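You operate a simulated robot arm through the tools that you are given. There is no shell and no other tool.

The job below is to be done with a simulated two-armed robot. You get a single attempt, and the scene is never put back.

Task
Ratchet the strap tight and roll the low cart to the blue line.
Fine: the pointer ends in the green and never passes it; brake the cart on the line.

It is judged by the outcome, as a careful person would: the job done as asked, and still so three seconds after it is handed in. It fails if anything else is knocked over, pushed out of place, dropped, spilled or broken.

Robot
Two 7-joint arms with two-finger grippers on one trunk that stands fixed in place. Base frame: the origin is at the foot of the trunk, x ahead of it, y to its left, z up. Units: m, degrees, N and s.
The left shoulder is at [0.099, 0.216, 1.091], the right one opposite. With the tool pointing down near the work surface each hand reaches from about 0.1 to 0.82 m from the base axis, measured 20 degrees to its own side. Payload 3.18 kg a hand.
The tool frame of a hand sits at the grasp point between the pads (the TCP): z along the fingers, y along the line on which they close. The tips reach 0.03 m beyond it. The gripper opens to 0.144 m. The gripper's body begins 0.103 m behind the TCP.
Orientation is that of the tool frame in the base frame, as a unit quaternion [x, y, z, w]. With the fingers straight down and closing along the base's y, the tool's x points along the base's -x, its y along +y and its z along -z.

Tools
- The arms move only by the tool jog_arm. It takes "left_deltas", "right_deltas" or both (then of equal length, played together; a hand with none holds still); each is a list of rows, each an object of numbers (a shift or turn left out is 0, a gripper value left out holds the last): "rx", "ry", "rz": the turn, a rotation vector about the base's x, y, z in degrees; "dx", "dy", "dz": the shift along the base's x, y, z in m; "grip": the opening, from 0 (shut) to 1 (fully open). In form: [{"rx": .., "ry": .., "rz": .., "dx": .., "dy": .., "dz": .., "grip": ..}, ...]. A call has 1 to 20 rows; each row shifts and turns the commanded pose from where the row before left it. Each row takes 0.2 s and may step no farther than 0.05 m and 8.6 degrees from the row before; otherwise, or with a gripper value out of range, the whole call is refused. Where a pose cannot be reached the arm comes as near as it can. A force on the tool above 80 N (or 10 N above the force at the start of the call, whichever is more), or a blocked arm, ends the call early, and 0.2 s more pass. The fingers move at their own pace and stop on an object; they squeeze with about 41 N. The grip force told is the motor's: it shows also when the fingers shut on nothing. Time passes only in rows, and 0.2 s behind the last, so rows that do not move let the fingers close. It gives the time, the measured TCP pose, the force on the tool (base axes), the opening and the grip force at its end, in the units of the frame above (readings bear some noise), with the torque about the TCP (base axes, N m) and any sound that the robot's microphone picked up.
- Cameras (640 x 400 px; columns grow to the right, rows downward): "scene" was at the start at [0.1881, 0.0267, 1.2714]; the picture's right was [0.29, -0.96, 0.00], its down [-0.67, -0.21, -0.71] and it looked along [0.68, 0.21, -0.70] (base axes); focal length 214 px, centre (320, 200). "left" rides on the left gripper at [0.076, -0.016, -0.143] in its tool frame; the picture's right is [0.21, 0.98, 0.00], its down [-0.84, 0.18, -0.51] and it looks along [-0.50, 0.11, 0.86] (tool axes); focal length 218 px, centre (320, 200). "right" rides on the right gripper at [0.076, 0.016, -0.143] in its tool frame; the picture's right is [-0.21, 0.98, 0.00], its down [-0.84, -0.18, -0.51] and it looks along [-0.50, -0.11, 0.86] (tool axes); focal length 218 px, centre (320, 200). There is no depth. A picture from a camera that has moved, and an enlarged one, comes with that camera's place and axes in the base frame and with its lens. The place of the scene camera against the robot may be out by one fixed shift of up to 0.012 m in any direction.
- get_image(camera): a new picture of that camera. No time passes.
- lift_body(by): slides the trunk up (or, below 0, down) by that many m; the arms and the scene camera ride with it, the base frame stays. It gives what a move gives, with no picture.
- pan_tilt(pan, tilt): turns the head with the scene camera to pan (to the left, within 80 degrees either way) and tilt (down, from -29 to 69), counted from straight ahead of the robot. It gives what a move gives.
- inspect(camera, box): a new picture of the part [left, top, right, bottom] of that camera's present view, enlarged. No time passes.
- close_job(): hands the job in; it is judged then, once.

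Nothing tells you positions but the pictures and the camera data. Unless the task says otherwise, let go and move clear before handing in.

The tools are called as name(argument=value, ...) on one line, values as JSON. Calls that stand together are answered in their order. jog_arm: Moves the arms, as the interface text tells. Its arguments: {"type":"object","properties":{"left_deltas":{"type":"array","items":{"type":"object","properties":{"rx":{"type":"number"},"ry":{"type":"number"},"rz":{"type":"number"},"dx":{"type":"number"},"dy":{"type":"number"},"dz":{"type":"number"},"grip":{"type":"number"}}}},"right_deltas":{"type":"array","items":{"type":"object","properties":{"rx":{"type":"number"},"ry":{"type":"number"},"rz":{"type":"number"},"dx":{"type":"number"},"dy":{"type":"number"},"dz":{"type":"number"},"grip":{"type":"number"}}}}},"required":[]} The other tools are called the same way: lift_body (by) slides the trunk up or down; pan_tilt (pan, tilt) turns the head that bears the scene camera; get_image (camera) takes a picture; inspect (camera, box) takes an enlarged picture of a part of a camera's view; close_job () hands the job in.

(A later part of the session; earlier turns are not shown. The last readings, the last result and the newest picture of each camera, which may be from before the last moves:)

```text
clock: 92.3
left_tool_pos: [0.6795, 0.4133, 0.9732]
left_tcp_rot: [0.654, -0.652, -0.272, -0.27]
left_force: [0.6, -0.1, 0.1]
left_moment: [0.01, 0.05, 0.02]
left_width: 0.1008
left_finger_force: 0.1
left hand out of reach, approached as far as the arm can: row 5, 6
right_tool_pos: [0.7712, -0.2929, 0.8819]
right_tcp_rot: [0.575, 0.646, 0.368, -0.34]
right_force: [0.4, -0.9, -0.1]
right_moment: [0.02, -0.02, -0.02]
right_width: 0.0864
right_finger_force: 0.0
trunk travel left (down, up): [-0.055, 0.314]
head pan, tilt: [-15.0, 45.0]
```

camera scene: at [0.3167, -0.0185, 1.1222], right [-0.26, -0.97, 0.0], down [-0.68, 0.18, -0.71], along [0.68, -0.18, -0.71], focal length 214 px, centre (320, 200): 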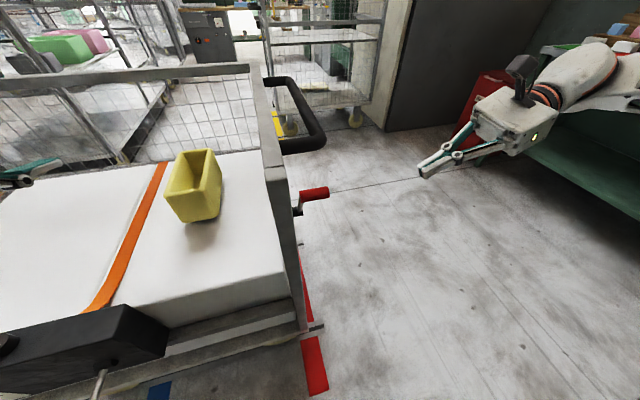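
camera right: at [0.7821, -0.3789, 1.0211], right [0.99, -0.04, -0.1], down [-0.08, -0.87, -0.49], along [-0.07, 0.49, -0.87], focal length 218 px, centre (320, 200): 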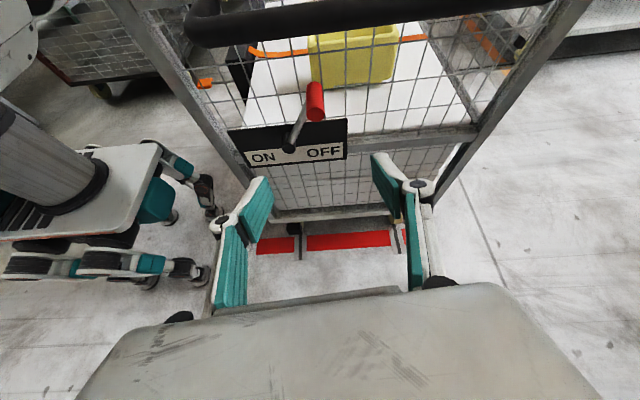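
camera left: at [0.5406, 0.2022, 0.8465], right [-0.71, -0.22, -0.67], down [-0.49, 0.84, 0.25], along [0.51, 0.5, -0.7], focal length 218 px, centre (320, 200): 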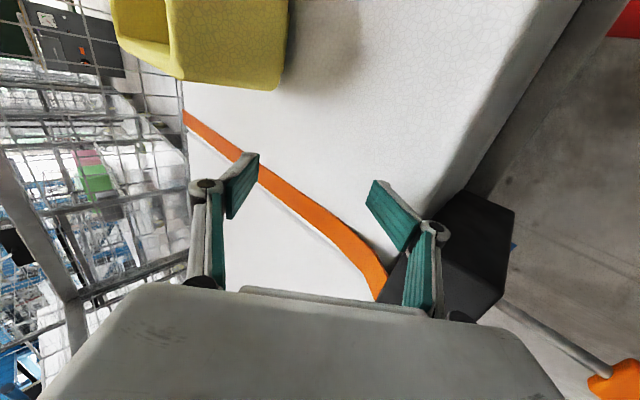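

The 45° leftward tilt is reachable. I'll rehearse the brake positions at the final y, at grip height and above the load.

jog_arm(left_deltas=[{"dx": 0.014, "dy": 0.015, "dz": -0.022}, {"dx": 0.014, "dy": 0.015, "dz": -0.022}, {"dx": 0.014, "dy": 0.015, "dz": -0.022}, {"dx": 0.014, "dy": 0.015, "dz": -0.022}, {"dx": 0.014, "dy": 0.015, "dz": -0.022}, {"dx": 0.014, "dy": 0.015, "dz": -0.022}])

jog_arm(left_deltas=[{"dx": -0.022}, {"dx": -0.022}, {"dx": -0.022}, {"dx": -0.022}, {"dx": -0.022}, {"dx": -0.022}])

get_image(camera="left")

```text
clock: 93.7
left_tool_pos: [0.7645, 0.5036, 0.8398]
left_tcp_rot: [0.656, -0.65, -0.272, -0.271]
left_force: [0.8, 0.4, 0.2]
left_moment: [0.0, -0.02, 0.03]
left_width: 0.1006
left_finger_force: 0.0
right_tool_pos: [0.7721, -0.2938, 0.881]
right_tcp_rot: [0.576, 0.646, 0.367, -0.34]
right_force: [-0.7, -0.8, -0.2]
right_moment: [0.04, 0.03, 0.0]
right_width: 0.0864
right_finger_force: 0.0
trunk travel left (down, up): [-0.055, 0.314]
head pan, tilt: [-15.0, 45.0]
```

```text
clock: 95.1
left_tool_pos: [0.6318, 0.503, 0.8434]
left_tcp_rot: [0.656, -0.65, -0.271, -0.272]
left_force: [0.0, 0.0, 0.5]
left_moment: [0.01, 0.02, -0.01]
left_width: 0.1008
left_finger_force: 0.0
right_tool_pos: [0.771, -0.2936, 0.8831]
right_tcp_rot: [0.576, 0.646, 0.368, -0.339]
right_force: [0.2, -0.4, 0.2]
right_moment: [-0.02, 0.01, -0.01]
right_width: 0.0866
right_finger_force: 0.1
trunk travel left (down, up): [-0.055, 0.314]
head pan, tilt: [-15.0, 45.0]
```

```text
taken
camera left: at [0.6505, 0.3474, 0.8883], right [-0.98, -0.15, -0.15], down [-0.19, 0.23, 0.95], along [-0.11, 0.96, -0.26], focal length 218 px, centre (320, 200)
```

left: 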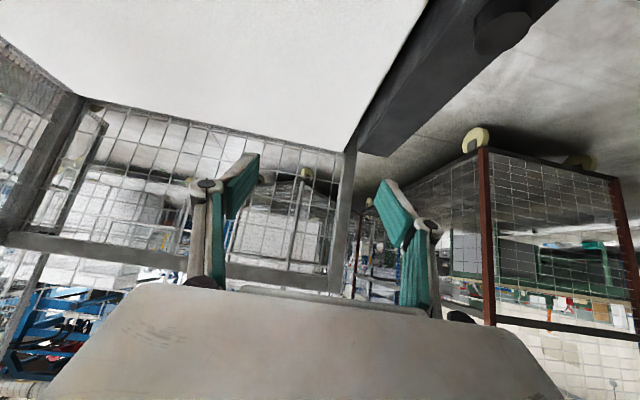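

The rehearsal succeeded at both lever positions. Next I'll rehearse the push's final pose: tool-down, yawed about 50°, at (0.585, 0.577), just above rail height.

jog_arm(left_deltas=[{"rx": -8, "dx": -0.008, "dy": 0.012, "dz": 0.03}, {"rx": -8, "dx": -0.008, "dy": 0.012, "dz": 0.03}, {"rx": -8, "dx": -0.008, "dy": 0.012, "dz": 0.03}, {"rx": -8, "dx": -0.008, "dy": 0.012, "dz": 0.03}, {"rx": -8, "dx": -0.008, "dy": 0.012, "dz": 0.03}, {"rx": -5, "dx": -0.006, "dy": 0.012, "dz": 0.015}, {"rz": -8}, {"rz": -8}, {"rz": -8}, {"rz": -8}, {"rz": -8}])

```text
clock: 97.5
left_tool_pos: [0.6163, 0.5506, 0.9514]
left_tcp_rot: [-0.426, 0.905, 0.002, 0.003]
left_force: [0.1, 0.2, 0.2]
left_moment: [0.0, 0.04, 0.03]
left_width: 0.1008
left_finger_force: 0.0
left hand out of reach, approached as far as the arm can: row 5, 6, 10, 11
right_tool_pos: [0.7712, -0.2944, 0.8825]
right_tcp_rot: [0.576, 0.647, 0.368, -0.339]
right_force: [-0.2, 0.5, 0.0]
right_moment: [0.0, -0.01, -0.03]
right_width: 0.0865
right_finger_force: 0.0
trunk travel left (down, up): [-0.055, 0.314]
head pan, tilt: [-15.0, 45.0]
```

Close to limits there; let me check the exact final spot.

jog_arm(left_deltas=[{"dx": -0.01, "dy": 0.009}, {"dx": -0.01, "dy": 0.009}, {"dx": -0.01, "dy": 0.009}, {"dy": 0.01}])

```text
clock: 98.5
left_tool_pos: [0.5951, 0.5674, 0.9284]
left_tcp_rot: [-0.426, 0.905, 0.002, 0.001]
left_force: [0.6, -0.9, -0.7]
left_moment: [0.01, 0.0, -0.01]
left_width: 0.1008
left_finger_force: 0.0
left hand out of reach, approached as far as the arm can: row 1, 2, 3, 4
right_tool_pos: [0.7721, -0.2938, 0.8822]
right_tcp_rot: [0.575, 0.647, 0.367, -0.34]
right_force: [0.4, -1.1, -0.3]
right_moment: [0.0, 0.01, 0.03]
right_width: 0.0865
right_finger_force: 0.1
trunk travel left (down, up): [-0.055, 0.314]
head pan, tilt: [-15.0, 45.0]
```

That's at the edge. A better idea is to put the closed fingers down inside the handle's U, between rail and bar, so I can push one way and pull the other with any yaw. I'll test the final pose for that: (0.70, 0.556), yaw about 85°.

jog_arm(left_deltas=[{"rz": 7, "dx": 0.01}, {"rz": 7, "dx": 0.02, "dz": 0.005}, {"rz": 7, "dx": 0.02, "dz": 0.005}, {"rz": 7, "dx": 0.02, "dz": 0.005}, {"rz": 7, "dx": 0.02, "dy": -0.006}, {"dx": 0.015, "dy": -0.005}])

```text
clock: 99.9
left_tool_pos: [0.7008, 0.5573, 0.9438]
left_tcp_rot: [-0.679, 0.734, 0.003, 0.0]
left_force: [0.4, 0.5, 0.2]
left_moment: [-0.01, -0.01, 0.02]
left_width: 0.1007
left_finger_force: 0.0
right_tool_pos: [0.772, -0.2945, 0.8821]
right_tcp_rot: [0.576, 0.646, 0.368, -0.34]
right_force: [-0.4, -0.7, 0.5]
right_moment: [0.03, 0.0, -0.01]
right_width: 0.0864
right_finger_force: 0.1
trunk travel left (down, up): [-0.055, 0.314]
head pan, tilt: [-15.0, 45.0]
```

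The final push pose is comfortably reachable. I'll raise the left hand, close its fingers, and carry it back right to above the handle's U, backing the right hand off for clearance.

jog_arm(left_deltas=[{"dz": 0.03, "grip": 0}, {"dz": 0.03}, {"dz": 0.02, "dy": -0.02}, {"dy": -0.038, "rz": -3}, {"dy": -0.038, "rz": -3}, {"dy": -0.038, "rz": -3}, {"dy": -0.038, "rz": -3}, {"dy": -0.038, "rz": -3}, {"dy": -0.038, "rz": -3}, {"dy": -0.038, "rz": -3}, {"dy": -0.038, "rz": -3}], right_deltas=[{"dy": -0.02}, {"dy": -0.02}, {"dy": -0.02}, {"dy": -0.02}, {"dy": -0.02}, {"dy": -0.02}, {}, {}, {}, {}, {}])

get_image(camera="left")

```text
clock: 102.3
left_tool_pos: [0.6989, 0.2303, 1.0245]
left_tcp_rot: [-0.511, 0.86, 0.003, 0.001]
left_force: [0.5, -0.7, 0.5]
left_moment: [0.0, 0.05, 0.01]
left_width: 0.0
left_finger_force: 30.3
right_tool_pos: [0.7703, -0.4125, 0.8823]
right_tcp_rot: [0.576, 0.646, 0.368, -0.339]
right_force: [-0.8, -0.1, 0.3]
right_moment: [0.01, -0.01, 0.03]
right_width: 0.0864
right_finger_force: 0.0
trunk travel left (down, up): [-0.055, 0.314]
head pan, tilt: [-15.0, 45.0]
```

```text
taken
camera left: at [0.6783, 0.1541, 1.1665], right [-0.96, 0.28, 0.0], down [0.25, 0.82, 0.51], along [0.14, 0.49, -0.86], focal length 218 px, centre (320, 200)
```

left: 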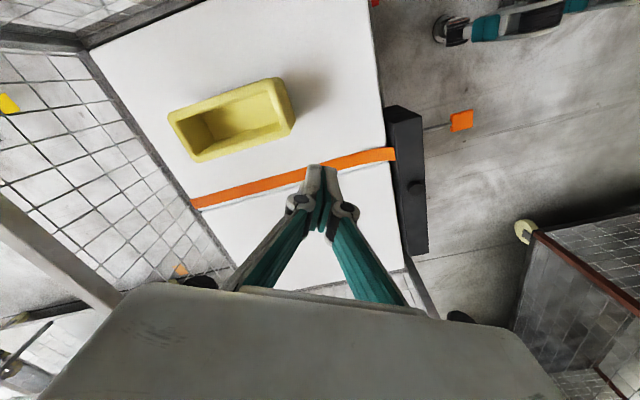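

Good so far. Continuing right to above the U.

jog_arm(left_deltas=[{"dy": -0.037, "rz": -3}, {"dy": -0.037, "rz": -3}, {"dy": -0.037, "rz": -3}, {"dy": -0.037, "rz": -3}, {"dy": -0.037, "rz": -3}, {"dy": -0.037, "rz": -3}, {"dy": -0.037, "rz": -3}, {"dy": -0.037, "rz": -3}])

get_image(camera="left")

pan_tilt(pan=-10, tilt=30)

get_image(camera="scene")

```text
clock: 104.2
left_tool_pos: [0.7336, 0.0184, 1.0907]
left_tcp_rot: [-0.369, 0.922, -0.111, -0.046]
left_force: [0.7, 0.1, 0.4]
left_moment: [0.03, 0.02, -0.02]
left_width: 0.0
left_finger_force: 30.6
right_tool_pos: [0.7723, -0.4137, 0.8816]
right_tcp_rot: [0.576, 0.646, 0.368, -0.339]
right_force: [0.1, -0.9, 0.0]
right_moment: [0.06, 0.03, 0.05]
right_width: 0.0863
right_finger_force: 0.2
trunk travel left (down, up): [-0.055, 0.314]
head pan, tilt: [-15.0, 45.0]
stopped in row 8 (left hand): the arm was blocked; the commanded pose is now the measured one
```

```text
taken
camera left: at [0.69, -0.01, 1.2444], right [-0.83, 0.55, -0.13], down [0.49, 0.81, 0.32], along [0.28, 0.2, -0.94], focal length 218 px, centre (320, 200)
```

left: 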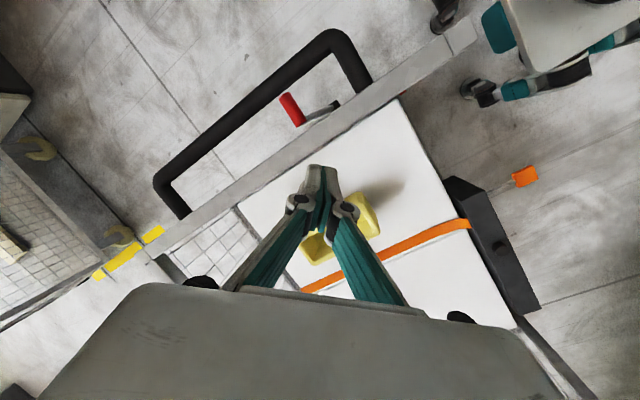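

```text
clock: 105.0
left_tool_pos: [0.7331, 0.02, 1.0904]
left_tcp_rot: [-0.369, 0.922, -0.111, -0.047]
left_force: [0.4, -0.3, -0.4]
left_moment: [0.0, 0.01, 0.0]
left_width: 0.0
left_finger_force: 31.4
right_tool_pos: [0.7719, -0.4121, 0.883]
right_tcp_rot: [0.576, 0.647, 0.368, -0.339]
right_force: [-0.5, 0.6, -0.5]
right_moment: [0.0, 0.0, 0.03]
right_width: 0.0864
right_finger_force: 0.1
trunk travel left (down, up): [-0.055, 0.314]
head pan, tilt: [-10.0, 30.0]
```

```text
taken
camera scene: at [0.327, -0.0131, 1.1449], right [-0.17, -0.98, 0.0], down [-0.49, 0.09, -0.87], along [0.85, -0.15, -0.5], focal length 214 px, centre (320, 200)
```

scene: 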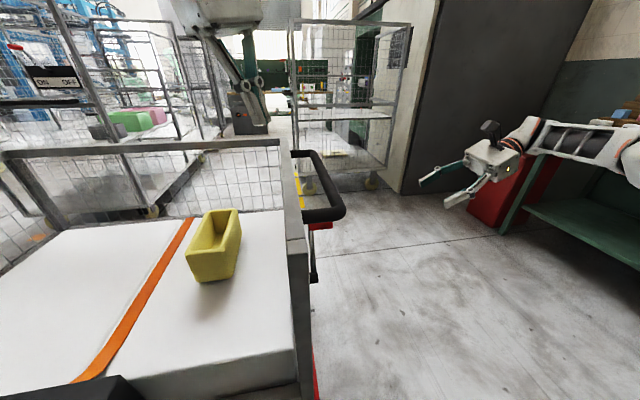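

The left arm can't cross that far right, but the right hand can start the push on the brake plate and the left can take over midway. I'll bring the left hand back to about y=0.28 and lower the right hand to face the plate's left part, still well outside.

jog_arm(left_deltas=[{"dx": -0.004, "dy": 0.033, "dz": -0.008, "rz": 3, "rx": 1.8}, {"dx": -0.004, "dy": 0.033, "dz": -0.008, "rz": 3, "rx": 1.8}, {"dx": -0.004, "dy": 0.033, "dz": -0.008, "rz": 3, "rx": 1.8}, {"dx": -0.004, "dy": 0.033, "dz": -0.008, "rz": 3, "rx": 1.8}, {"dx": -0.004, "dy": 0.033, "dz": -0.008, "rz": 3, "rx": 1.8}, {"dx": -0.004, "dy": 0.033, "dz": -0.008, "rz": 3, "rx": 1.8}, {"dx": -0.004, "dy": 0.033, "dz": -0.008, "rz": 3, "rx": 1.8}, {"dx": -0.004, "dy": 0.033, "dz": -0.008, "rz": 3, "rx": 1.8}], right_deltas=[{"dx": -0.0196, "dz": -0.023}, {"dx": -0.0196, "dz": -0.023}, {"dx": -0.0196, "dz": -0.023}, {"dx": -0.0196, "dz": -0.023}, {"dx": -0.0196, "dz": -0.023}, {"dx": -0.0196, "dz": -0.023}, {"dx": -0.0196, "dz": -0.023}, {"dx": -0.0196, "dz": -0.023, "grip": 0.3}])

get_image(camera="right")

get_image(camera="scene")

```text
clock: 106.8
left_tool_pos: [0.7014, 0.2809, 1.0251]
left_tcp_rot: [-0.553, 0.833, 0.002, 0.024]
left_force: [0.6, -0.4, 0.3]
left_moment: [-0.05, 0.02, 0.02]
left_width: 0.0002
left_finger_force: 30.8
right_tool_pos: [0.6154, -0.4121, 0.6996]
right_tcp_rot: [0.577, 0.647, 0.368, -0.337]
right_force: [0.0, 0.2, -0.5]
right_moment: [-0.01, 0.01, 0.0]
right_width: 0.0431
right_finger_force: 0.1
trunk travel left (down, up): [-0.055, 0.314]
head pan, tilt: [-10.0, 30.0]
```

```text
taken
camera right: at [0.6263, -0.4969, 0.8378], right [0.99, -0.04, -0.1], down [-0.08, -0.87, -0.49], along [-0.06, 0.49, -0.87], focal length 218 px, centre (320, 200)
```

right: 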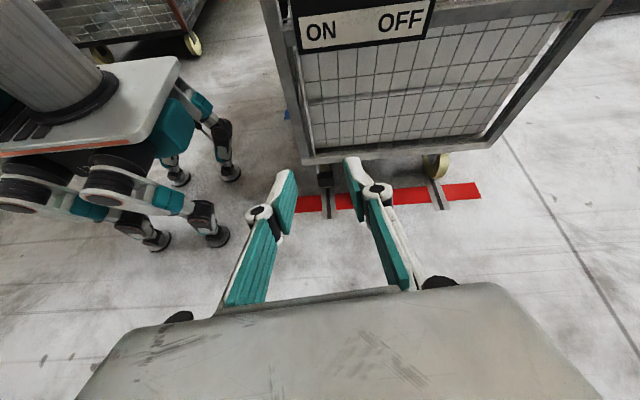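

```text
taken
camera scene: at [0.3273, -0.0129, 1.1449], right [-0.17, -0.98, 0.0], down [-0.49, 0.09, -0.87], along [0.85, -0.15, -0.5], focal length 214 px, centre (320, 200)
```

scene: 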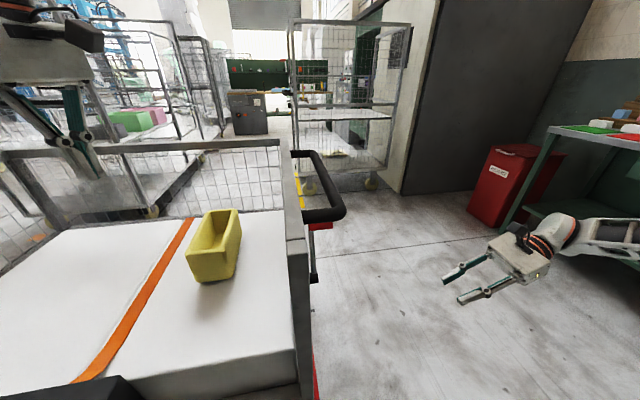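

The right hand faces the ON side of the plate. I'll approach, then slow down for contact.

jog_arm(right_deltas=[{"dy": 0.04}, {"dy": 0.04}, {"dy": 0.04}, {"dy": 0.04}, {"dy": 0.04}, {"dy": 0.04}, {"dy": 0.04}, {"dy": 0.02}])

get_image(camera="right")

```text
clock: 108.5
left_tool_pos: [0.7004, 0.2807, 1.0248]
left_tcp_rot: [-0.552, 0.834, 0.002, 0.024]
left_force: [-0.8, -0.1, -0.9]
left_moment: [-0.02, 0.02, 0.0]
left_width: 0.0
left_finger_force: 30.9
right_tool_pos: [0.6146, -0.1141, 0.6961]
right_tcp_rot: [0.576, 0.647, 0.368, -0.34]
right_force: [-0.2, 1.6, 0.1]
right_moment: [0.0, -0.01, 0.02]
right_width: 0.0431
right_finger_force: 0.0
trunk travel left (down, up): [-0.055, 0.314]
head pan, tilt: [-10.0, 30.0]
```

```text
taken
camera right: at [0.6259, -0.1983, 0.8354], right [0.99, -0.04, -0.1], down [-0.08, -0.87, -0.49], along [-0.07, 0.49, -0.87], focal length 218 px, centre (320, 200)
```

right: 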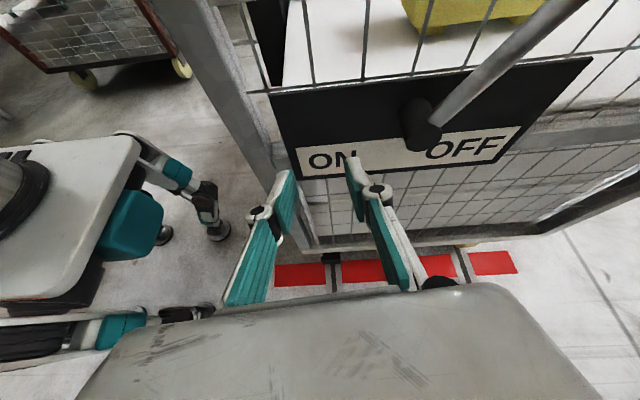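

The fingertips will land near the plate's left edge, so I'll shift right a little, narrow the fingers, and then make slow contact.

jog_arm(right_deltas=[{"dx": 0.014, "grip": 0.2}, {"dy": 0.015}, {"dy": 0.015}, {"dy": 0.01}, {"dy": 0.005}])

get_image(camera="right")

```text
clock: 109.8
left_tool_pos: [0.6993, 0.2792, 1.026]
left_tcp_rot: [-0.552, 0.833, 0.001, 0.025]
left_force: [0.3, -0.1, 0.2]
left_moment: [-0.01, 0.0, -0.01]
left_width: 0.0
left_finger_force: 30.3
right_tool_pos: [0.631, -0.0686, 0.6979]
right_tcp_rot: [0.576, 0.646, 0.368, -0.339]
right_force: [-0.4, -9.7, 1.9]
right_moment: [0.03, -0.03, -0.17]
right_width: 0.028
right_finger_force: 0.1
trunk travel left (down, up): [-0.055, 0.314]
head pan, tilt: [-10.0, 30.0]
```

```text
taken
camera right: at [0.6407, -0.1537, 0.8374], right [0.99, -0.04, -0.1], down [-0.08, -0.87, -0.49], along [-0.06, 0.49, -0.87], focal length 218 px, centre (320, 200)
```

right: 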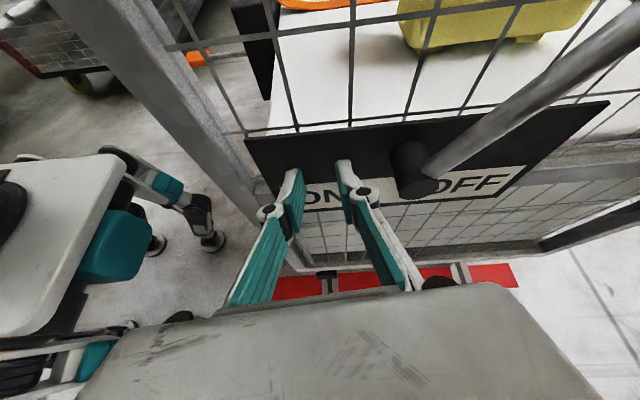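

Contact at about 10 N. I'll push gently and see whether the cart rolls.

jog_arm(right_deltas=[{"dy": 0.008}, {"dy": 0.01}, {"dy": 0.01}, {"dy": 0.01}])

get_image(camera="right")

get_image(camera="scene")

```text
clock: 110.8
left_tool_pos: [0.7003, 0.2796, 1.0263]
left_tcp_rot: [-0.552, 0.834, 0.001, 0.024]
left_force: [0.1, -0.1, 0.1]
left_moment: [0.01, -0.02, -0.03]
left_width: 0.0
left_finger_force: 31.0
right_tool_pos: [0.6278, -0.0287, 0.7001]
right_tcp_rot: [0.575, 0.647, 0.368, -0.339]
right_force: [0.5, -0.1, 0.1]
right_moment: [-0.05, 0.03, 0.03]
right_width: 0.0288
right_finger_force: 0.1
trunk travel left (down, up): [-0.055, 0.314]
head pan, tilt: [-10.0, 30.0]
```

```text
taken
camera right: at [0.639, -0.1125, 0.8389], right [0.99, -0.03, -0.1], down [-0.08, -0.87, -0.49], along [-0.07, 0.49, -0.87], focal length 218 px, centre (320, 200)
```

right: 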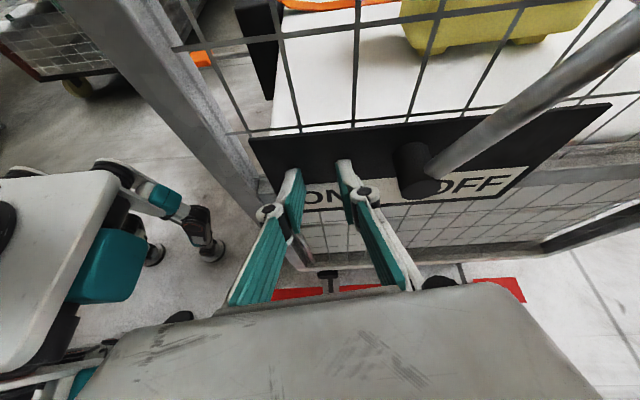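

```text
taken
camera scene: at [0.3269, -0.0125, 1.145], right [-0.17, -0.98, 0.0], down [-0.49, 0.09, -0.87], along [0.85, -0.15, -0.5], focal length 214 px, centre (320, 200)
```

scene: 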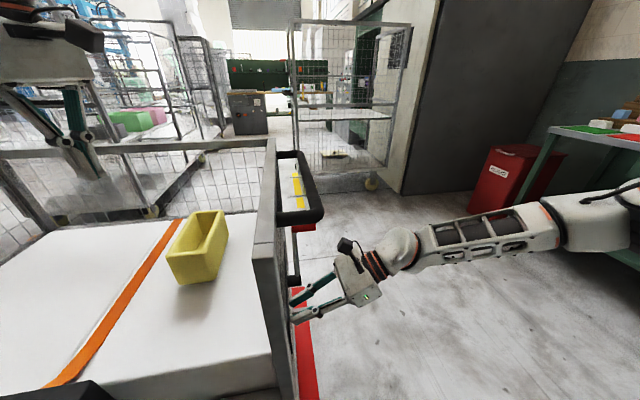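

The cart rolls easily (near-zero force), so I must watch for coasting. I'll hold still briefly and check.

jog_arm(right_deltas=[{}, {}, {}])

get_image(camera="right")

```text
clock: 111.5
left_tool_pos: [0.6998, 0.2797, 1.0265]
left_tcp_rot: [-0.552, 0.833, 0.001, 0.024]
left_force: [0.0, -1.0, 0.2]
left_moment: [0.0, -0.02, -0.02]
left_width: 0.0
left_finger_force: 30.5
right_tool_pos: [0.6298, -0.0297, 0.6996]
right_tcp_rot: [0.576, 0.647, 0.367, -0.339]
right_force: [0.2, 0.1, 0.0]
right_moment: [0.01, 0.03, -0.03]
right_width: 0.0288
right_finger_force: 0.0
trunk travel left (down, up): [-0.055, 0.314]
head pan, tilt: [-10.0, 30.0]
```

```text
taken
camera right: at [0.64, -0.1143, 0.8382], right [0.99, -0.04, -0.1], down [-0.08, -0.87, -0.49], along [-0.07, 0.49, -0.87], focal length 218 px, centre (320, 200)
```

right: 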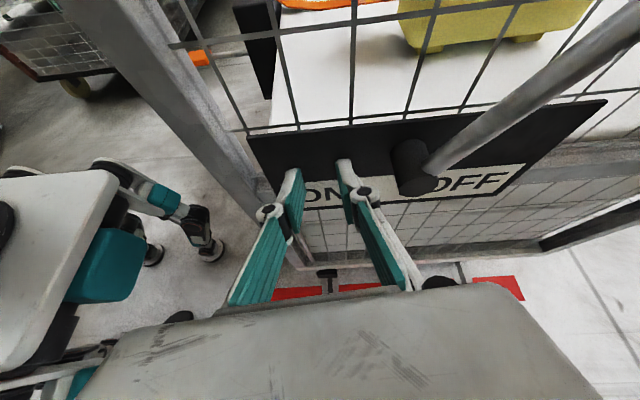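

The cart stays put when the push stops. I'll continue pushing slowly to the left, ramping speed gently.

jog_arm(right_deltas=[{"dy": 0.006}, {"dy": 0.008}, {"dy": 0.01}, {"dy": 0.012}, {"dy": 0.014}, {"dy": 0.014}, {"dy": 0.014}, {"dy": 0.014}, {"dy": 0.014}, {"dy": 0.014}, {"dy": 0.012}, {"dy": 0.01}, {"dy": 0.007}, {"dy": 0.004}, {"dy": 0.002}])

get_image(camera="right")

get_image(camera="scene")

```text
clock: 114.8
left_tool_pos: [0.7018, 0.2803, 1.0247]
left_tcp_rot: [-0.552, 0.833, 0.002, 0.025]
left_force: [0.7, -0.4, 0.0]
left_moment: [-0.03, 0.03, -0.05]
left_width: 0.0
left_finger_force: 30.4
right_tool_pos: [0.6283, 0.0544, 0.7018]
right_tcp_rot: [0.576, 0.647, 0.367, -0.339]
right_force: [-0.7, 0.7, 0.1]
right_moment: [0.01, -0.04, -0.02]
right_width: 0.029
right_finger_force: 0.0
right hand out of reach, approached as far as the arm can: row 8, 9, 10, 11, 12, 13, 14
trunk travel left (down, up): [-0.055, 0.314]
head pan, tilt: [-10.0, 30.0]
```

```text
taken
camera right: at [0.6383, -0.0284, 0.8395], right [0.99, -0.04, -0.1], down [-0.08, -0.87, -0.49], along [-0.06, 0.49, -0.87], focal length 218 px, centre (320, 200)
```

right: 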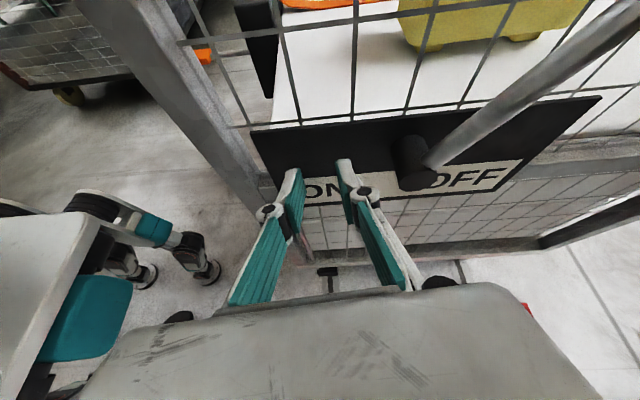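

```text
taken
camera scene: at [0.327, -0.013, 1.145], right [-0.17, -0.98, 0.0], down [-0.49, 0.09, -0.87], along [0.85, -0.15, -0.5], focal length 214 px, centre (320, 200)
```

scene: 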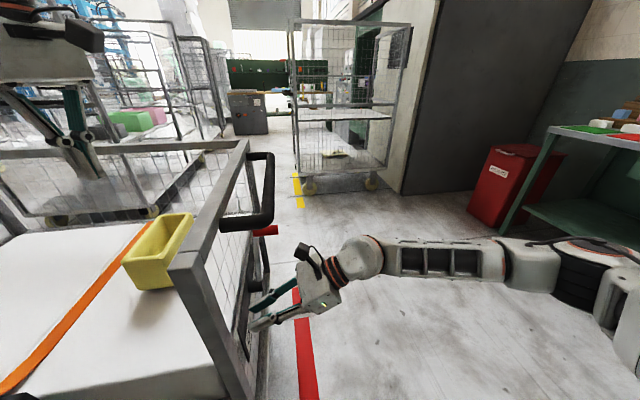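

The right arm is at its limit with the cart's end at about y≈0.09. I'll back the right hand off and see how far right the left hand can comfortably come now to take over inside the handle's U.

jog_arm(left_deltas=[{"dy": -0.03, "rz": -2}, {"dy": -0.03, "rz": -2}, {"dy": -0.03, "rz": -2}, {"dy": -0.03, "rz": -2}, {"dy": -0.03, "rz": -2}, {"dy": -0.02, "rz": -2}, {"dy": -0.02, "rz": -2}], right_deltas=[{"dy": -0.02, "dz": 0.005}, {"dy": -0.03, "dz": 0.01}, {"dy": -0.03, "dz": 0.01}, {"dy": -0.03, "dz": 0.01}, {"dy": -0.03}, {"dy": -0.03}, {"dy": -0.03}])

get_image(camera="left")

get_image(camera="scene")

```text
clock: 116.3
left_tool_pos: [0.699, 0.089, 1.0248]
left_tcp_rot: [-0.446, 0.895, -0.002, 0.025]
left_force: [0.5, -0.2, 0.7]
left_moment: [0.01, -0.01, 0.01]
left_width: 0.0
left_finger_force: 30.4
right_tool_pos: [0.629, -0.1448, 0.7367]
right_tcp_rot: [0.577, 0.646, 0.369, -0.339]
right_force: [0.1, 1.1, 0.4]
right_moment: [0.01, 0.0, 0.01]
right_width: 0.0288
right_finger_force: 0.1
trunk travel left (down, up): [-0.055, 0.314]
head pan, tilt: [-10.0, 30.0]
```

```text
taken
camera left: at [0.6597, 0.0152, 1.164], right [-0.91, 0.42, -0.03], down [0.34, 0.77, 0.54], along [0.25, 0.48, -0.84], focal length 218 px, centre (320, 200)
```

left: 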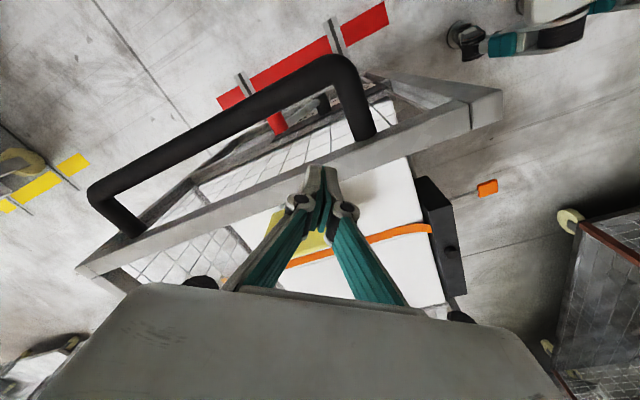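

```text
taken
camera scene: at [0.3269, -0.0129, 1.145], right [-0.17, -0.98, 0.0], down [-0.49, 0.09, -0.87], along [0.85, -0.15, -0.5], focal length 214 px, centre (320, 200)
```

scene: 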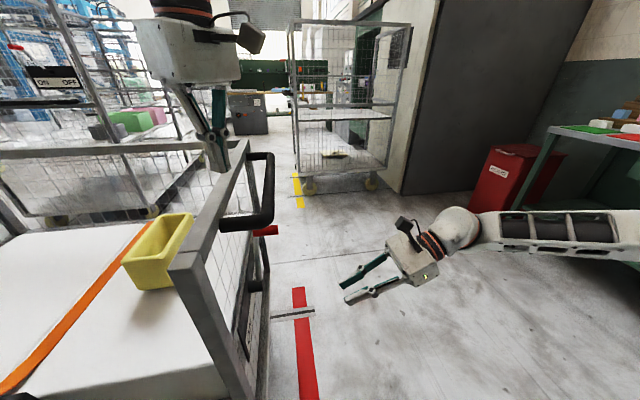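

The left hand is right above the rail near the U. I'll shift it over the U's interior and lower partway, then check.

jog_arm(left_deltas=[{"dx": 0.01, "dy": -0.012}, {"dx": 0.01, "dy": -0.012}, {"dz": -0.02}, {"dz": -0.01}])

inspect(camera="left", box=[220, 80, 460, 230])

inspect(camera="scene", box=[150, 80, 310, 260])

```text
clock: 117.3
left_tool_pos: [0.7188, 0.0646, 0.9933]
left_tcp_rot: [-0.447, 0.894, -0.002, 0.025]
left_force: [0.2, -0.6, 0.2]
left_moment: [0.0, 0.01, 0.01]
left_width: 0.0001
left_finger_force: 30.8
right_tool_pos: [0.6291, -0.144, 0.7374]
right_tcp_rot: [0.576, 0.647, 0.368, -0.339]
right_force: [1.4, -0.2, 0.3]
right_moment: [0.0, 0.01, 0.0]
right_width: 0.0291
right_finger_force: 0.1
trunk travel left (down, up): [-0.055, 0.314]
head pan, tilt: [-10.0, 30.0]
```

```text
2.67 times, centred on (340, 155) of left
camera zoom: at [0.6798, -0.0084, 1.1336], right [-0.91, 0.42, -0.03], down [0.34, 0.77, 0.54], along [0.25, 0.48, -0.84], focal length 582 px, centre (267, 320)
```

zoom: 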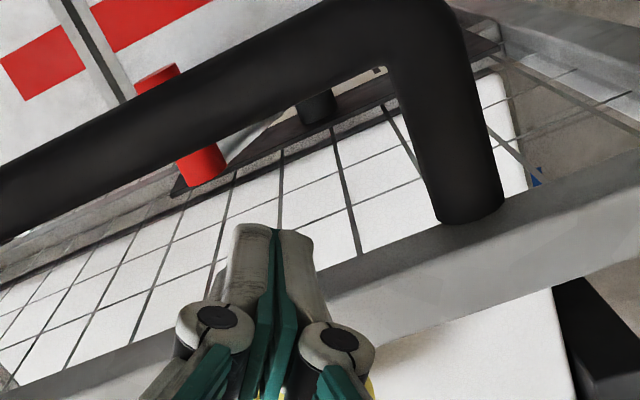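

```text
2.22 times, centred on (230, 170) of scene
camera zoom: at [0.327, -0.0129, 1.145], right [-0.17, -0.98, 0.0], down [-0.49, 0.09, -0.87], along [0.85, -0.15, -0.5], focal length 477 px, centre (520, 267)
```

zoom: 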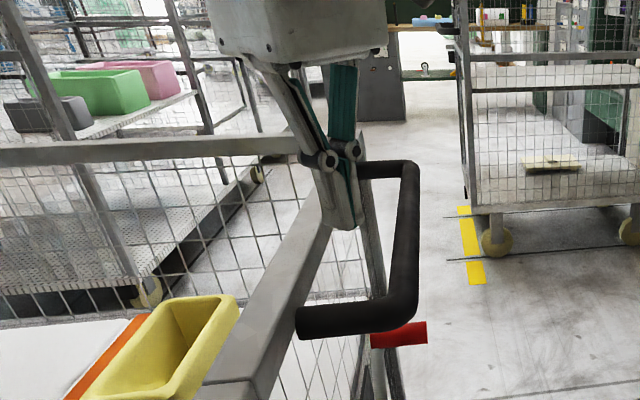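

The fist is over the U's interior, and the rail top looks to be at about z≈0.935. I'll lower the closed fingers into the U.

jog_arm(left_deltas=[{"dz": -0.02}, {"dz": -0.02}, {"dz": -0.015}, {"dz": -0.01}])

inspect(camera="left", box=[220, 80, 460, 230])

inspect(camera="scene", box=[150, 80, 310, 260])

```text
clock: 118.3
left_tool_pos: [0.7184, 0.066, 0.9304]
left_tcp_rot: [-0.446, 0.895, -0.002, 0.024]
left_force: [-0.4, -0.1, -0.3]
left_moment: [-0.01, 0.02, -0.01]
left_width: 0.0
left_finger_force: 30.5
right_tool_pos: [0.6276, -0.1437, 0.7366]
right_tcp_rot: [0.577, 0.647, 0.368, -0.338]
right_force: [0.1, -0.3, -0.1]
right_moment: [0.0, 0.01, -0.01]
right_width: 0.0287
right_finger_force: 0.0
trunk travel left (down, up): [-0.055, 0.314]
head pan, tilt: [-10.0, 30.0]
```

```text
2.67 times, centred on (340, 155) of left
camera zoom: at [0.6803, -0.0078, 1.0696], right [-0.91, 0.42, -0.03], down [0.34, 0.77, 0.54], along [0.25, 0.48, -0.84], focal length 582 px, centre (267, 320)
```

zoom: 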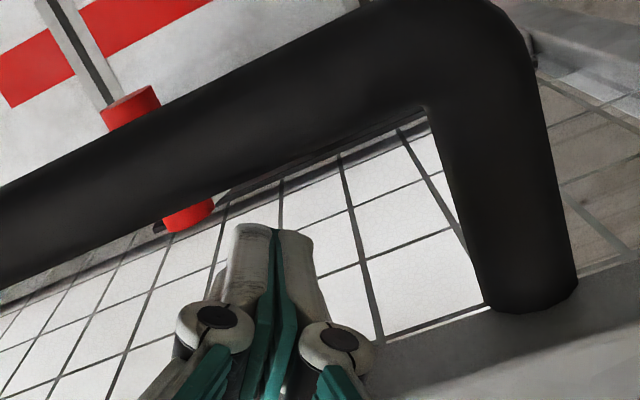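

```text
2.22 times, centred on (230, 170) of scene
camera zoom: at [0.3271, -0.0129, 1.1449], right [-0.17, -0.98, 0.0], down [-0.49, 0.09, -0.87], along [0.85, -0.15, -0.5], focal length 477 px, centre (520, 267)
```

zoom: 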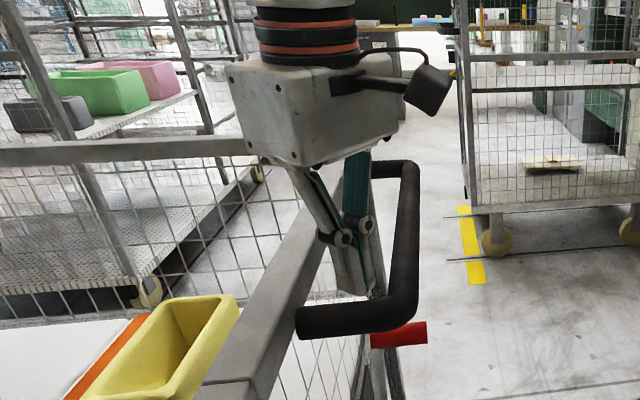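

The closed fingers are down inside the U, between rail and bar. I'll lower a touch more and start pushing the rail left slowly, adding yaw gradually.

jog_arm(left_deltas=[{"dz": -0.008}, {"dy": 0.006}, {"dy": 0.006, "rz": 0.6}, {"dy": 0.007, "rz": 0.6}, {"dy": 0.008, "rz": 0.6}, {"dy": 0.009, "rz": 0.6}, {"dy": 0.01, "rz": 0.8}, {"dy": 0.01, "rz": 0.8}, {"dy": 0.01, "rz": 0.8}, {"dy": 0.01, "rz": 0.8}, {"dy": 0.008, "rz": 0.6}, {"dy": 0.005, "rz": 0.4}, {"dy": 0.003}])

get_image(camera="left")

get_image(camera="scene")

```text
clock: 121.2
left_tool_pos: [0.7195, 0.1553, 0.923]
left_tcp_rot: [-0.497, 0.868, 0.0, 0.025]
left_force: [-0.4, -8.3, 2.2]
left_moment: [-0.17, 0.04, 0.06]
left_width: 0.0
left_finger_force: 30.6
right_tool_pos: [0.6283, -0.1446, 0.7367]
right_tcp_rot: [0.575, 0.647, 0.368, -0.34]
right_force: [-0.2, -0.9, -0.1]
right_moment: [-0.02, 0.0, -0.02]
right_width: 0.029
right_finger_force: 0.0
trunk travel left (down, up): [-0.055, 0.314]
head pan, tilt: [-10.0, 30.0]
```

```text
taken
camera left: at [0.6893, 0.0785, 1.0618], right [-0.95, 0.31, -0.03], down [0.25, 0.81, 0.54], along [0.2, 0.5, -0.84], focal length 218 px, centre (320, 200)
```

left: 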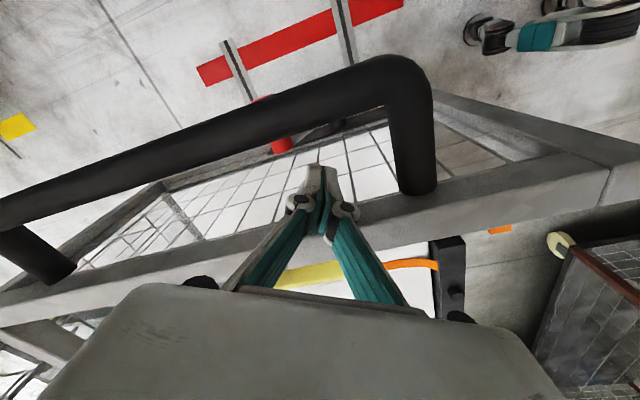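

```text
taken
camera scene: at [0.3268, -0.0137, 1.145], right [-0.17, -0.98, 0.0], down [-0.49, 0.09, -0.87], along [0.85, -0.15, -0.5], focal length 214 px, centre (320, 200)
```

scene: 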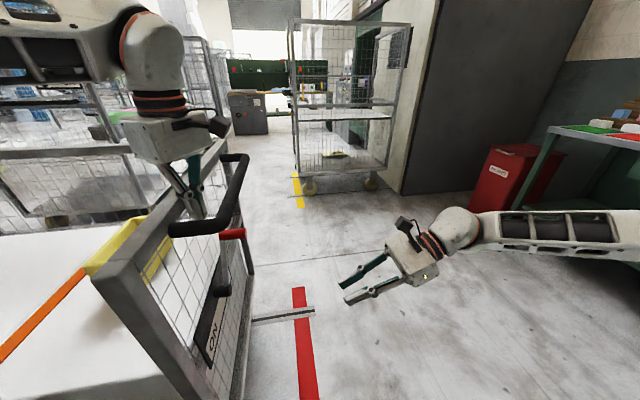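

The cart rolls with about 8 N. I'll continue pushing smoothly.

jog_arm(left_deltas=[{"dy": 0.004, "rz": 0.3}, {"dy": 0.007, "rz": 0.6}, {"dy": 0.01, "rz": 0.8}, {"dy": 0.012, "rz": 0.9}, {"dy": 0.013, "rz": 0.9}, {"dy": 0.013, "rz": 0.9}, {"dy": 0.013, "rz": 0.9}, {"dy": 0.013, "rz": 0.9}, {"dy": 0.013, "rz": 0.9}, {"dy": 0.013, "rz": 0.9}, {"dy": 0.013, "rz": 0.9}, {"dy": 0.013, "rz": 0.9}, {"dy": 0.013, "rz": 0.9}, {"dy": 0.013, "rz": 0.9}, {"dy": 0.012, "rz": 0.9}, {"dy": 0.01, "rz": 0.8}, {"dy": 0.008, "rz": 0.6}, {"dy": 0.005, "rz": 0.4}, {"dy": 0.003}])

get_image(camera="left")

get_image(camera="scene")

```text
clock: 125.2
left_tool_pos: [0.7203, 0.3579, 0.9228]
left_tcp_rot: [-0.601, 0.799, 0.003, 0.023]
left_force: [2.2, -7.9, 1.9]
left_moment: [-0.17, -0.08, -0.02]
left_width: 0.0001
left_finger_force: 30.7
right_tool_pos: [0.628, -0.1455, 0.7367]
right_tcp_rot: [0.576, 0.646, 0.368, -0.34]
right_force: [-0.4, 0.0, 0.1]
right_moment: [-0.01, -0.02, 0.0]
right_width: 0.0289
right_finger_force: 0.1
trunk travel left (down, up): [-0.055, 0.314]
head pan, tilt: [-10.0, 30.0]
```

```text
taken
camera left: at [0.7096, 0.2751, 1.062], right [-1.0, 0.07, -0.03], down [0.04, 0.84, 0.54], along [0.07, 0.53, -0.84], focal length 218 px, centre (320, 200)
```

left: 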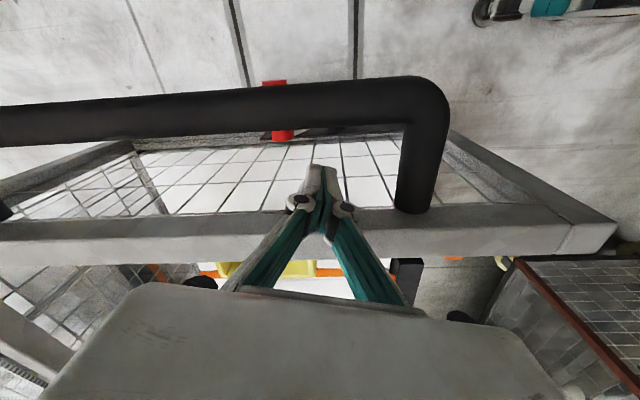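

```text
taken
camera scene: at [0.3271, -0.0135, 1.145], right [-0.17, -0.98, 0.0], down [-0.49, 0.09, -0.87], along [0.85, -0.15, -0.5], focal length 214 px, centre (320, 200)
```

scene: 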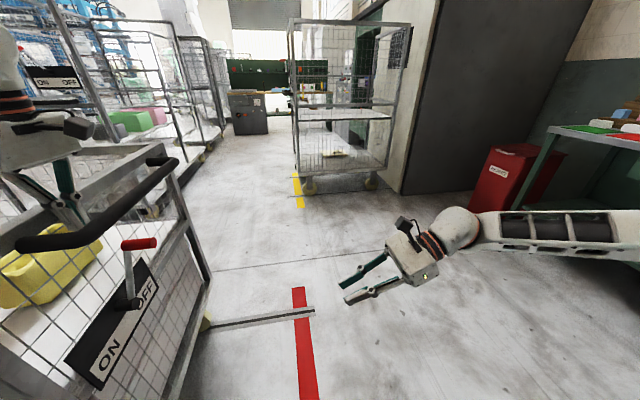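

About halfway there. I'll turn the head left to watch the blue line and make sure the path ahead is clear.

pan_tilt(pan=55, tilt=40)

get_image(camera="scene")

```text
clock: 126.5
left_tool_pos: [0.7204, 0.358, 0.9215]
left_tcp_rot: [-0.602, 0.799, 0.003, 0.024]
left_force: [0.7, -4.9, 1.6]
left_moment: [-0.08, 0.02, 0.04]
left_width: 0.0
left_finger_force: 31.3
right_tool_pos: [0.6279, -0.145, 0.7358]
right_tcp_rot: [0.576, 0.646, 0.368, -0.339]
right_force: [0.2, 0.0, -0.6]
right_moment: [0.0, 0.0, -0.01]
right_width: 0.0287
right_finger_force: 0.0
trunk travel left (down, up): [-0.055, 0.314]
head pan, tilt: [55.0, 40.0]
```

```text
taken
camera scene: at [0.2866, 0.0719, 1.1297], right [0.82, -0.57, 0.0], down [-0.37, -0.53, -0.77], along [0.44, 0.63, -0.64], focal length 214 px, centre (320, 200)
```

scene: 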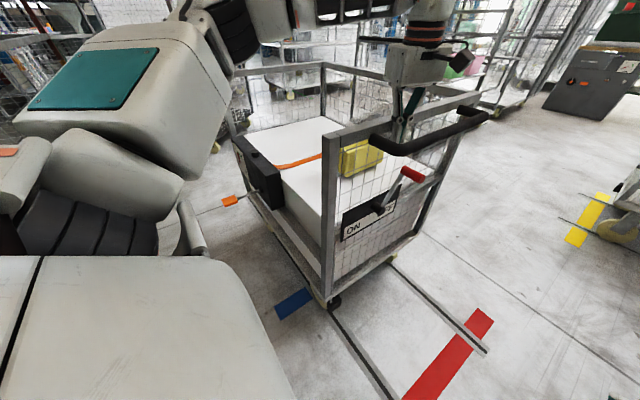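

The path is clear and I can see the blue line and the cart's end together. I'll push on, stopping a few centimetres short to measure.

jog_arm(left_deltas=[{"dy": 0.004, "rz": 0.3}, {"dy": 0.007, "rz": 0.6}, {"dy": 0.01, "rz": 0.7}, {"dy": 0.012, "rz": 0.7}, {"dy": 0.013, "rz": 0.7}, {"dy": 0.013, "rz": 0.7}, {"dy": 0.013, "rz": 0.7}, {"dy": 0.013, "rz": 0.7}, {"dy": 0.013, "rz": 0.7}, {"dy": 0.013, "rz": 0.7}, {"dy": 0.012, "rz": 0.7}, {"dy": 0.01, "rz": 0.6}, {"dy": 0.007, "rz": 0.5}, {"dy": 0.004, "rz": 0.3}, {"dy": 0.002}, {}])

get_image(camera="scene")

get_image(camera="left")

```text
clock: 129.9
left_tool_pos: [0.72, 0.5045, 0.9211]
left_tcp_rot: [-0.66, 0.751, 0.004, 0.023]
left_force: [0.9, -6.6, 0.1]
left_moment: [-0.19, 0.02, 0.06]
left_width: 0.0
left_finger_force: 30.9
right_tool_pos: [0.6272, -0.1435, 0.7364]
right_tcp_rot: [0.576, 0.646, 0.369, -0.339]
right_force: [0.8, -0.3, -0.4]
right_moment: [-0.02, -0.01, 0.02]
right_width: 0.0288
right_finger_force: 0.0
trunk travel left (down, up): [-0.055, 0.314]
head pan, tilt: [55.0, 40.0]
```

```text
taken
camera scene: at [0.2867, 0.0718, 1.1297], right [0.82, -0.57, 0.0], down [-0.37, -0.53, -0.77], along [0.44, 0.63, -0.64], focal length 214 px, centre (320, 200)
```

scene: 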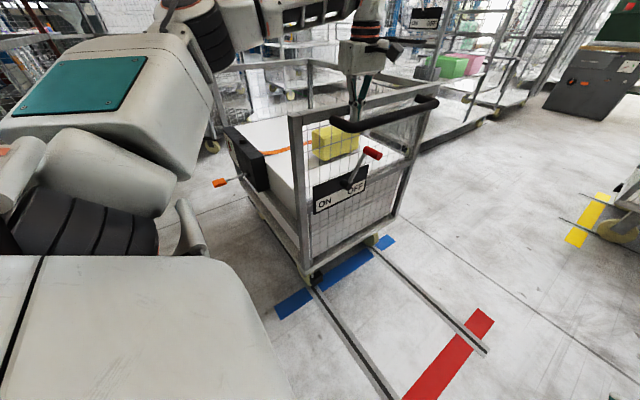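

```text
taken
camera left: at [0.722, 0.4205, 1.0607], right [-1.0, -0.08, -0.03], down [-0.09, 0.84, 0.54], along [-0.02, 0.54, -0.84], focal length 218 px, centre (320, 200)
```

left: 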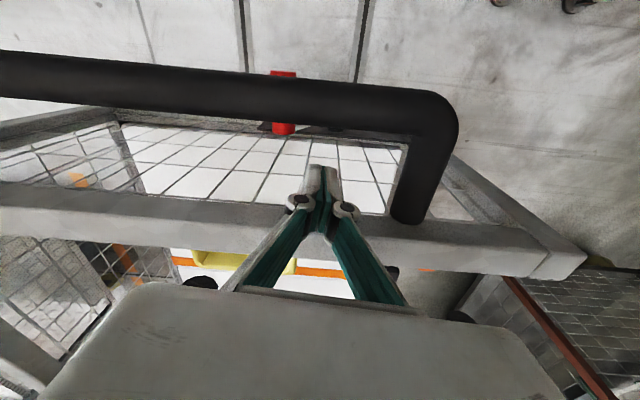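

The blue line now lies right at the cart's end. I'll zoom in to measure the alignment.

inspect(camera="scene", box=[260, 220, 420, 320])

inspect(camera="scene", box=[350, 290, 510, 400])

```text
4.00 times, centred on (340, 270) of scene
camera zoom: at [0.2867, 0.0718, 1.1297], right [0.82, -0.57, 0.0], down [-0.37, -0.53, -0.77], along [0.44, 0.63, -0.64], focal length 858 px, centre (240, -80)
```

zoom: 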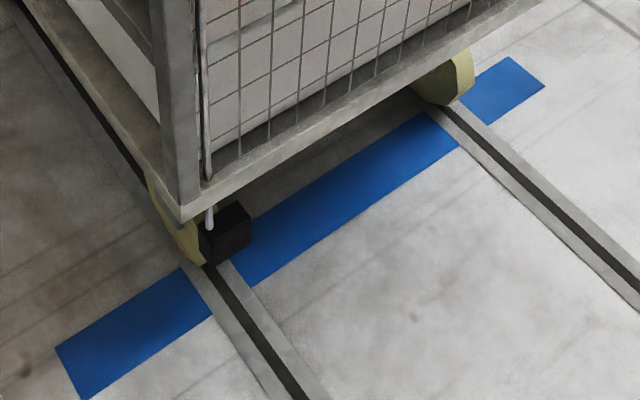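

```text
3.64 times, centred on (430, 345) of scene
camera zoom: at [0.2867, 0.0718, 1.1297], right [0.82, -0.57, 0.0], down [-0.37, -0.53, -0.77], along [0.44, 0.63, -0.64], focal length 780 px, centre (-80, -327)
```

zoom: 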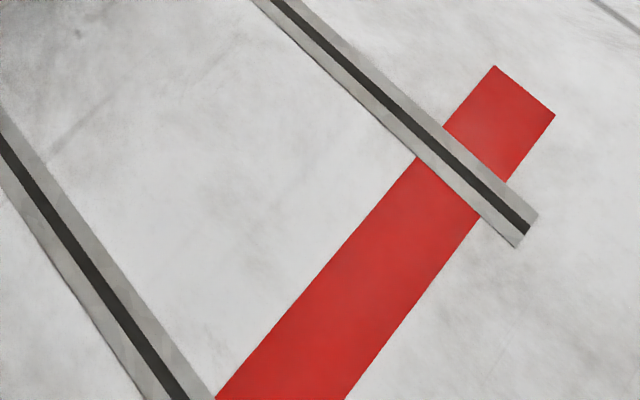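

The blue line spans y≈0.53–0.61 (centre ≈0.57), and the red-to-blue distance is about 0.604. To find how far the cart has actually moved, I'll zoom in on the housing corners and compare with the starting picture.

inspect(camera="scene", box=[200, 110, 320, 210])

inspect(camera="scene", box=[280, 80, 440, 290])

```text
4.00 times, centred on (260, 160) of scene
camera zoom: at [0.2867, 0.0718, 1.1297], right [0.82, -0.57, 0.0], down [-0.37, -0.53, -0.77], along [0.44, 0.63, -0.64], focal length 858 px, centre (560, 360)
```

zoom: 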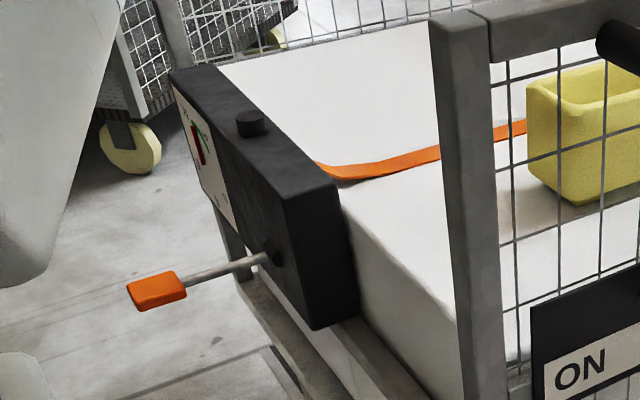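

```text
1.90 times, centred on (360, 185) of scene
camera zoom: at [0.2867, 0.0718, 1.1297], right [0.82, -0.57, 0.0], down [-0.37, -0.53, -0.77], along [0.44, 0.63, -0.64], focal length 408 px, centre (244, 229)
```

zoom: 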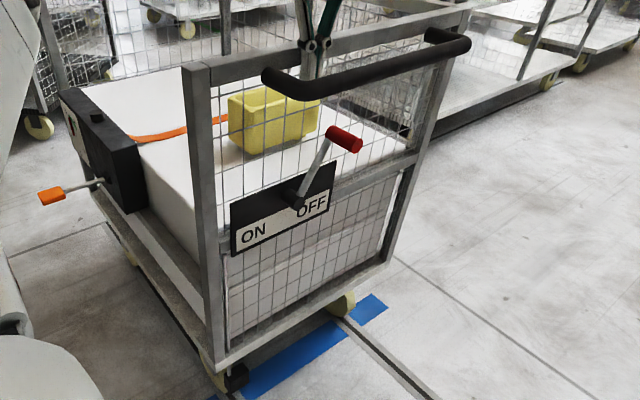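

The gauge still shows green and the yellow box hasn't moved. The cart's end is about 0.055 m short of the blue line's centre, so I'll push 0.05 m more, very gently.

jog_arm(left_deltas=[{"dy": 0.003, "rz": 0.4}, {"dy": 0.005, "rz": 0.5}, {"dy": 0.007, "rz": 0.5}, {"dy": 0.008, "rz": 0.5}, {"dy": 0.008, "rz": 0.5}, {"dy": 0.007, "rz": 0.5}, {"dy": 0.005, "rz": 0.4}, {"dy": 0.004}, {"dy": 0.002}, {"dy": 0.001}, {}])

inspect(camera="scene", box=[240, 210, 400, 310])

get_image(camera="left")

```text
clock: 132.3
left_tool_pos: [0.7198, 0.5557, 0.9191]
left_tcp_rot: [-0.681, 0.732, 0.006, 0.024]
left_force: [0.0, -0.5, -0.2]
left_moment: [0.0, 0.01, -0.03]
left_width: 0.0
left_finger_force: 31.4
right_tool_pos: [0.6272, -0.1436, 0.7369]
right_tcp_rot: [0.576, 0.647, 0.368, -0.339]
right_force: [0.1, 0.7, -0.2]
right_moment: [-0.01, -0.02, -0.04]
right_width: 0.029
right_finger_force: 0.0
trunk travel left (down, up): [-0.055, 0.314]
head pan, tilt: [55.0, 40.0]
```

```text
4.00 times, centred on (320, 260) of scene
camera zoom: at [0.2867, 0.0724, 1.1295], right [0.82, -0.57, 0.0], down [-0.37, -0.53, -0.77], along [0.44, 0.63, -0.64], focal length 858 px, centre (320, -40)
```

zoom: 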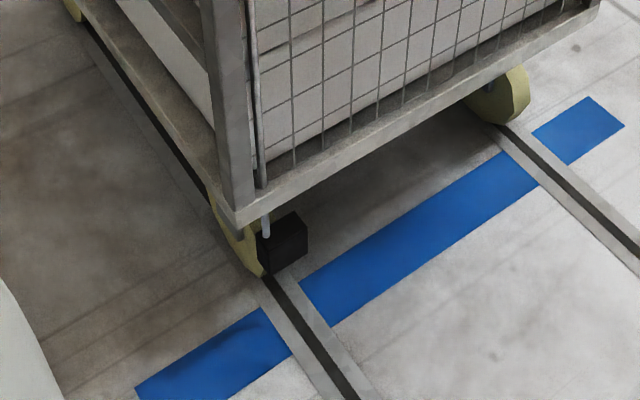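

```text
taken
camera left: at [0.7268, 0.4719, 1.0595], right [-0.99, -0.14, -0.03], down [-0.13, 0.83, 0.54], along [-0.05, 0.54, -0.84], focal length 218 px, centre (320, 200)
```

left: 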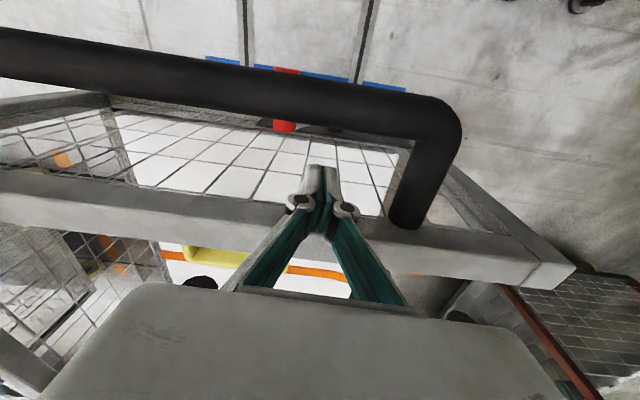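

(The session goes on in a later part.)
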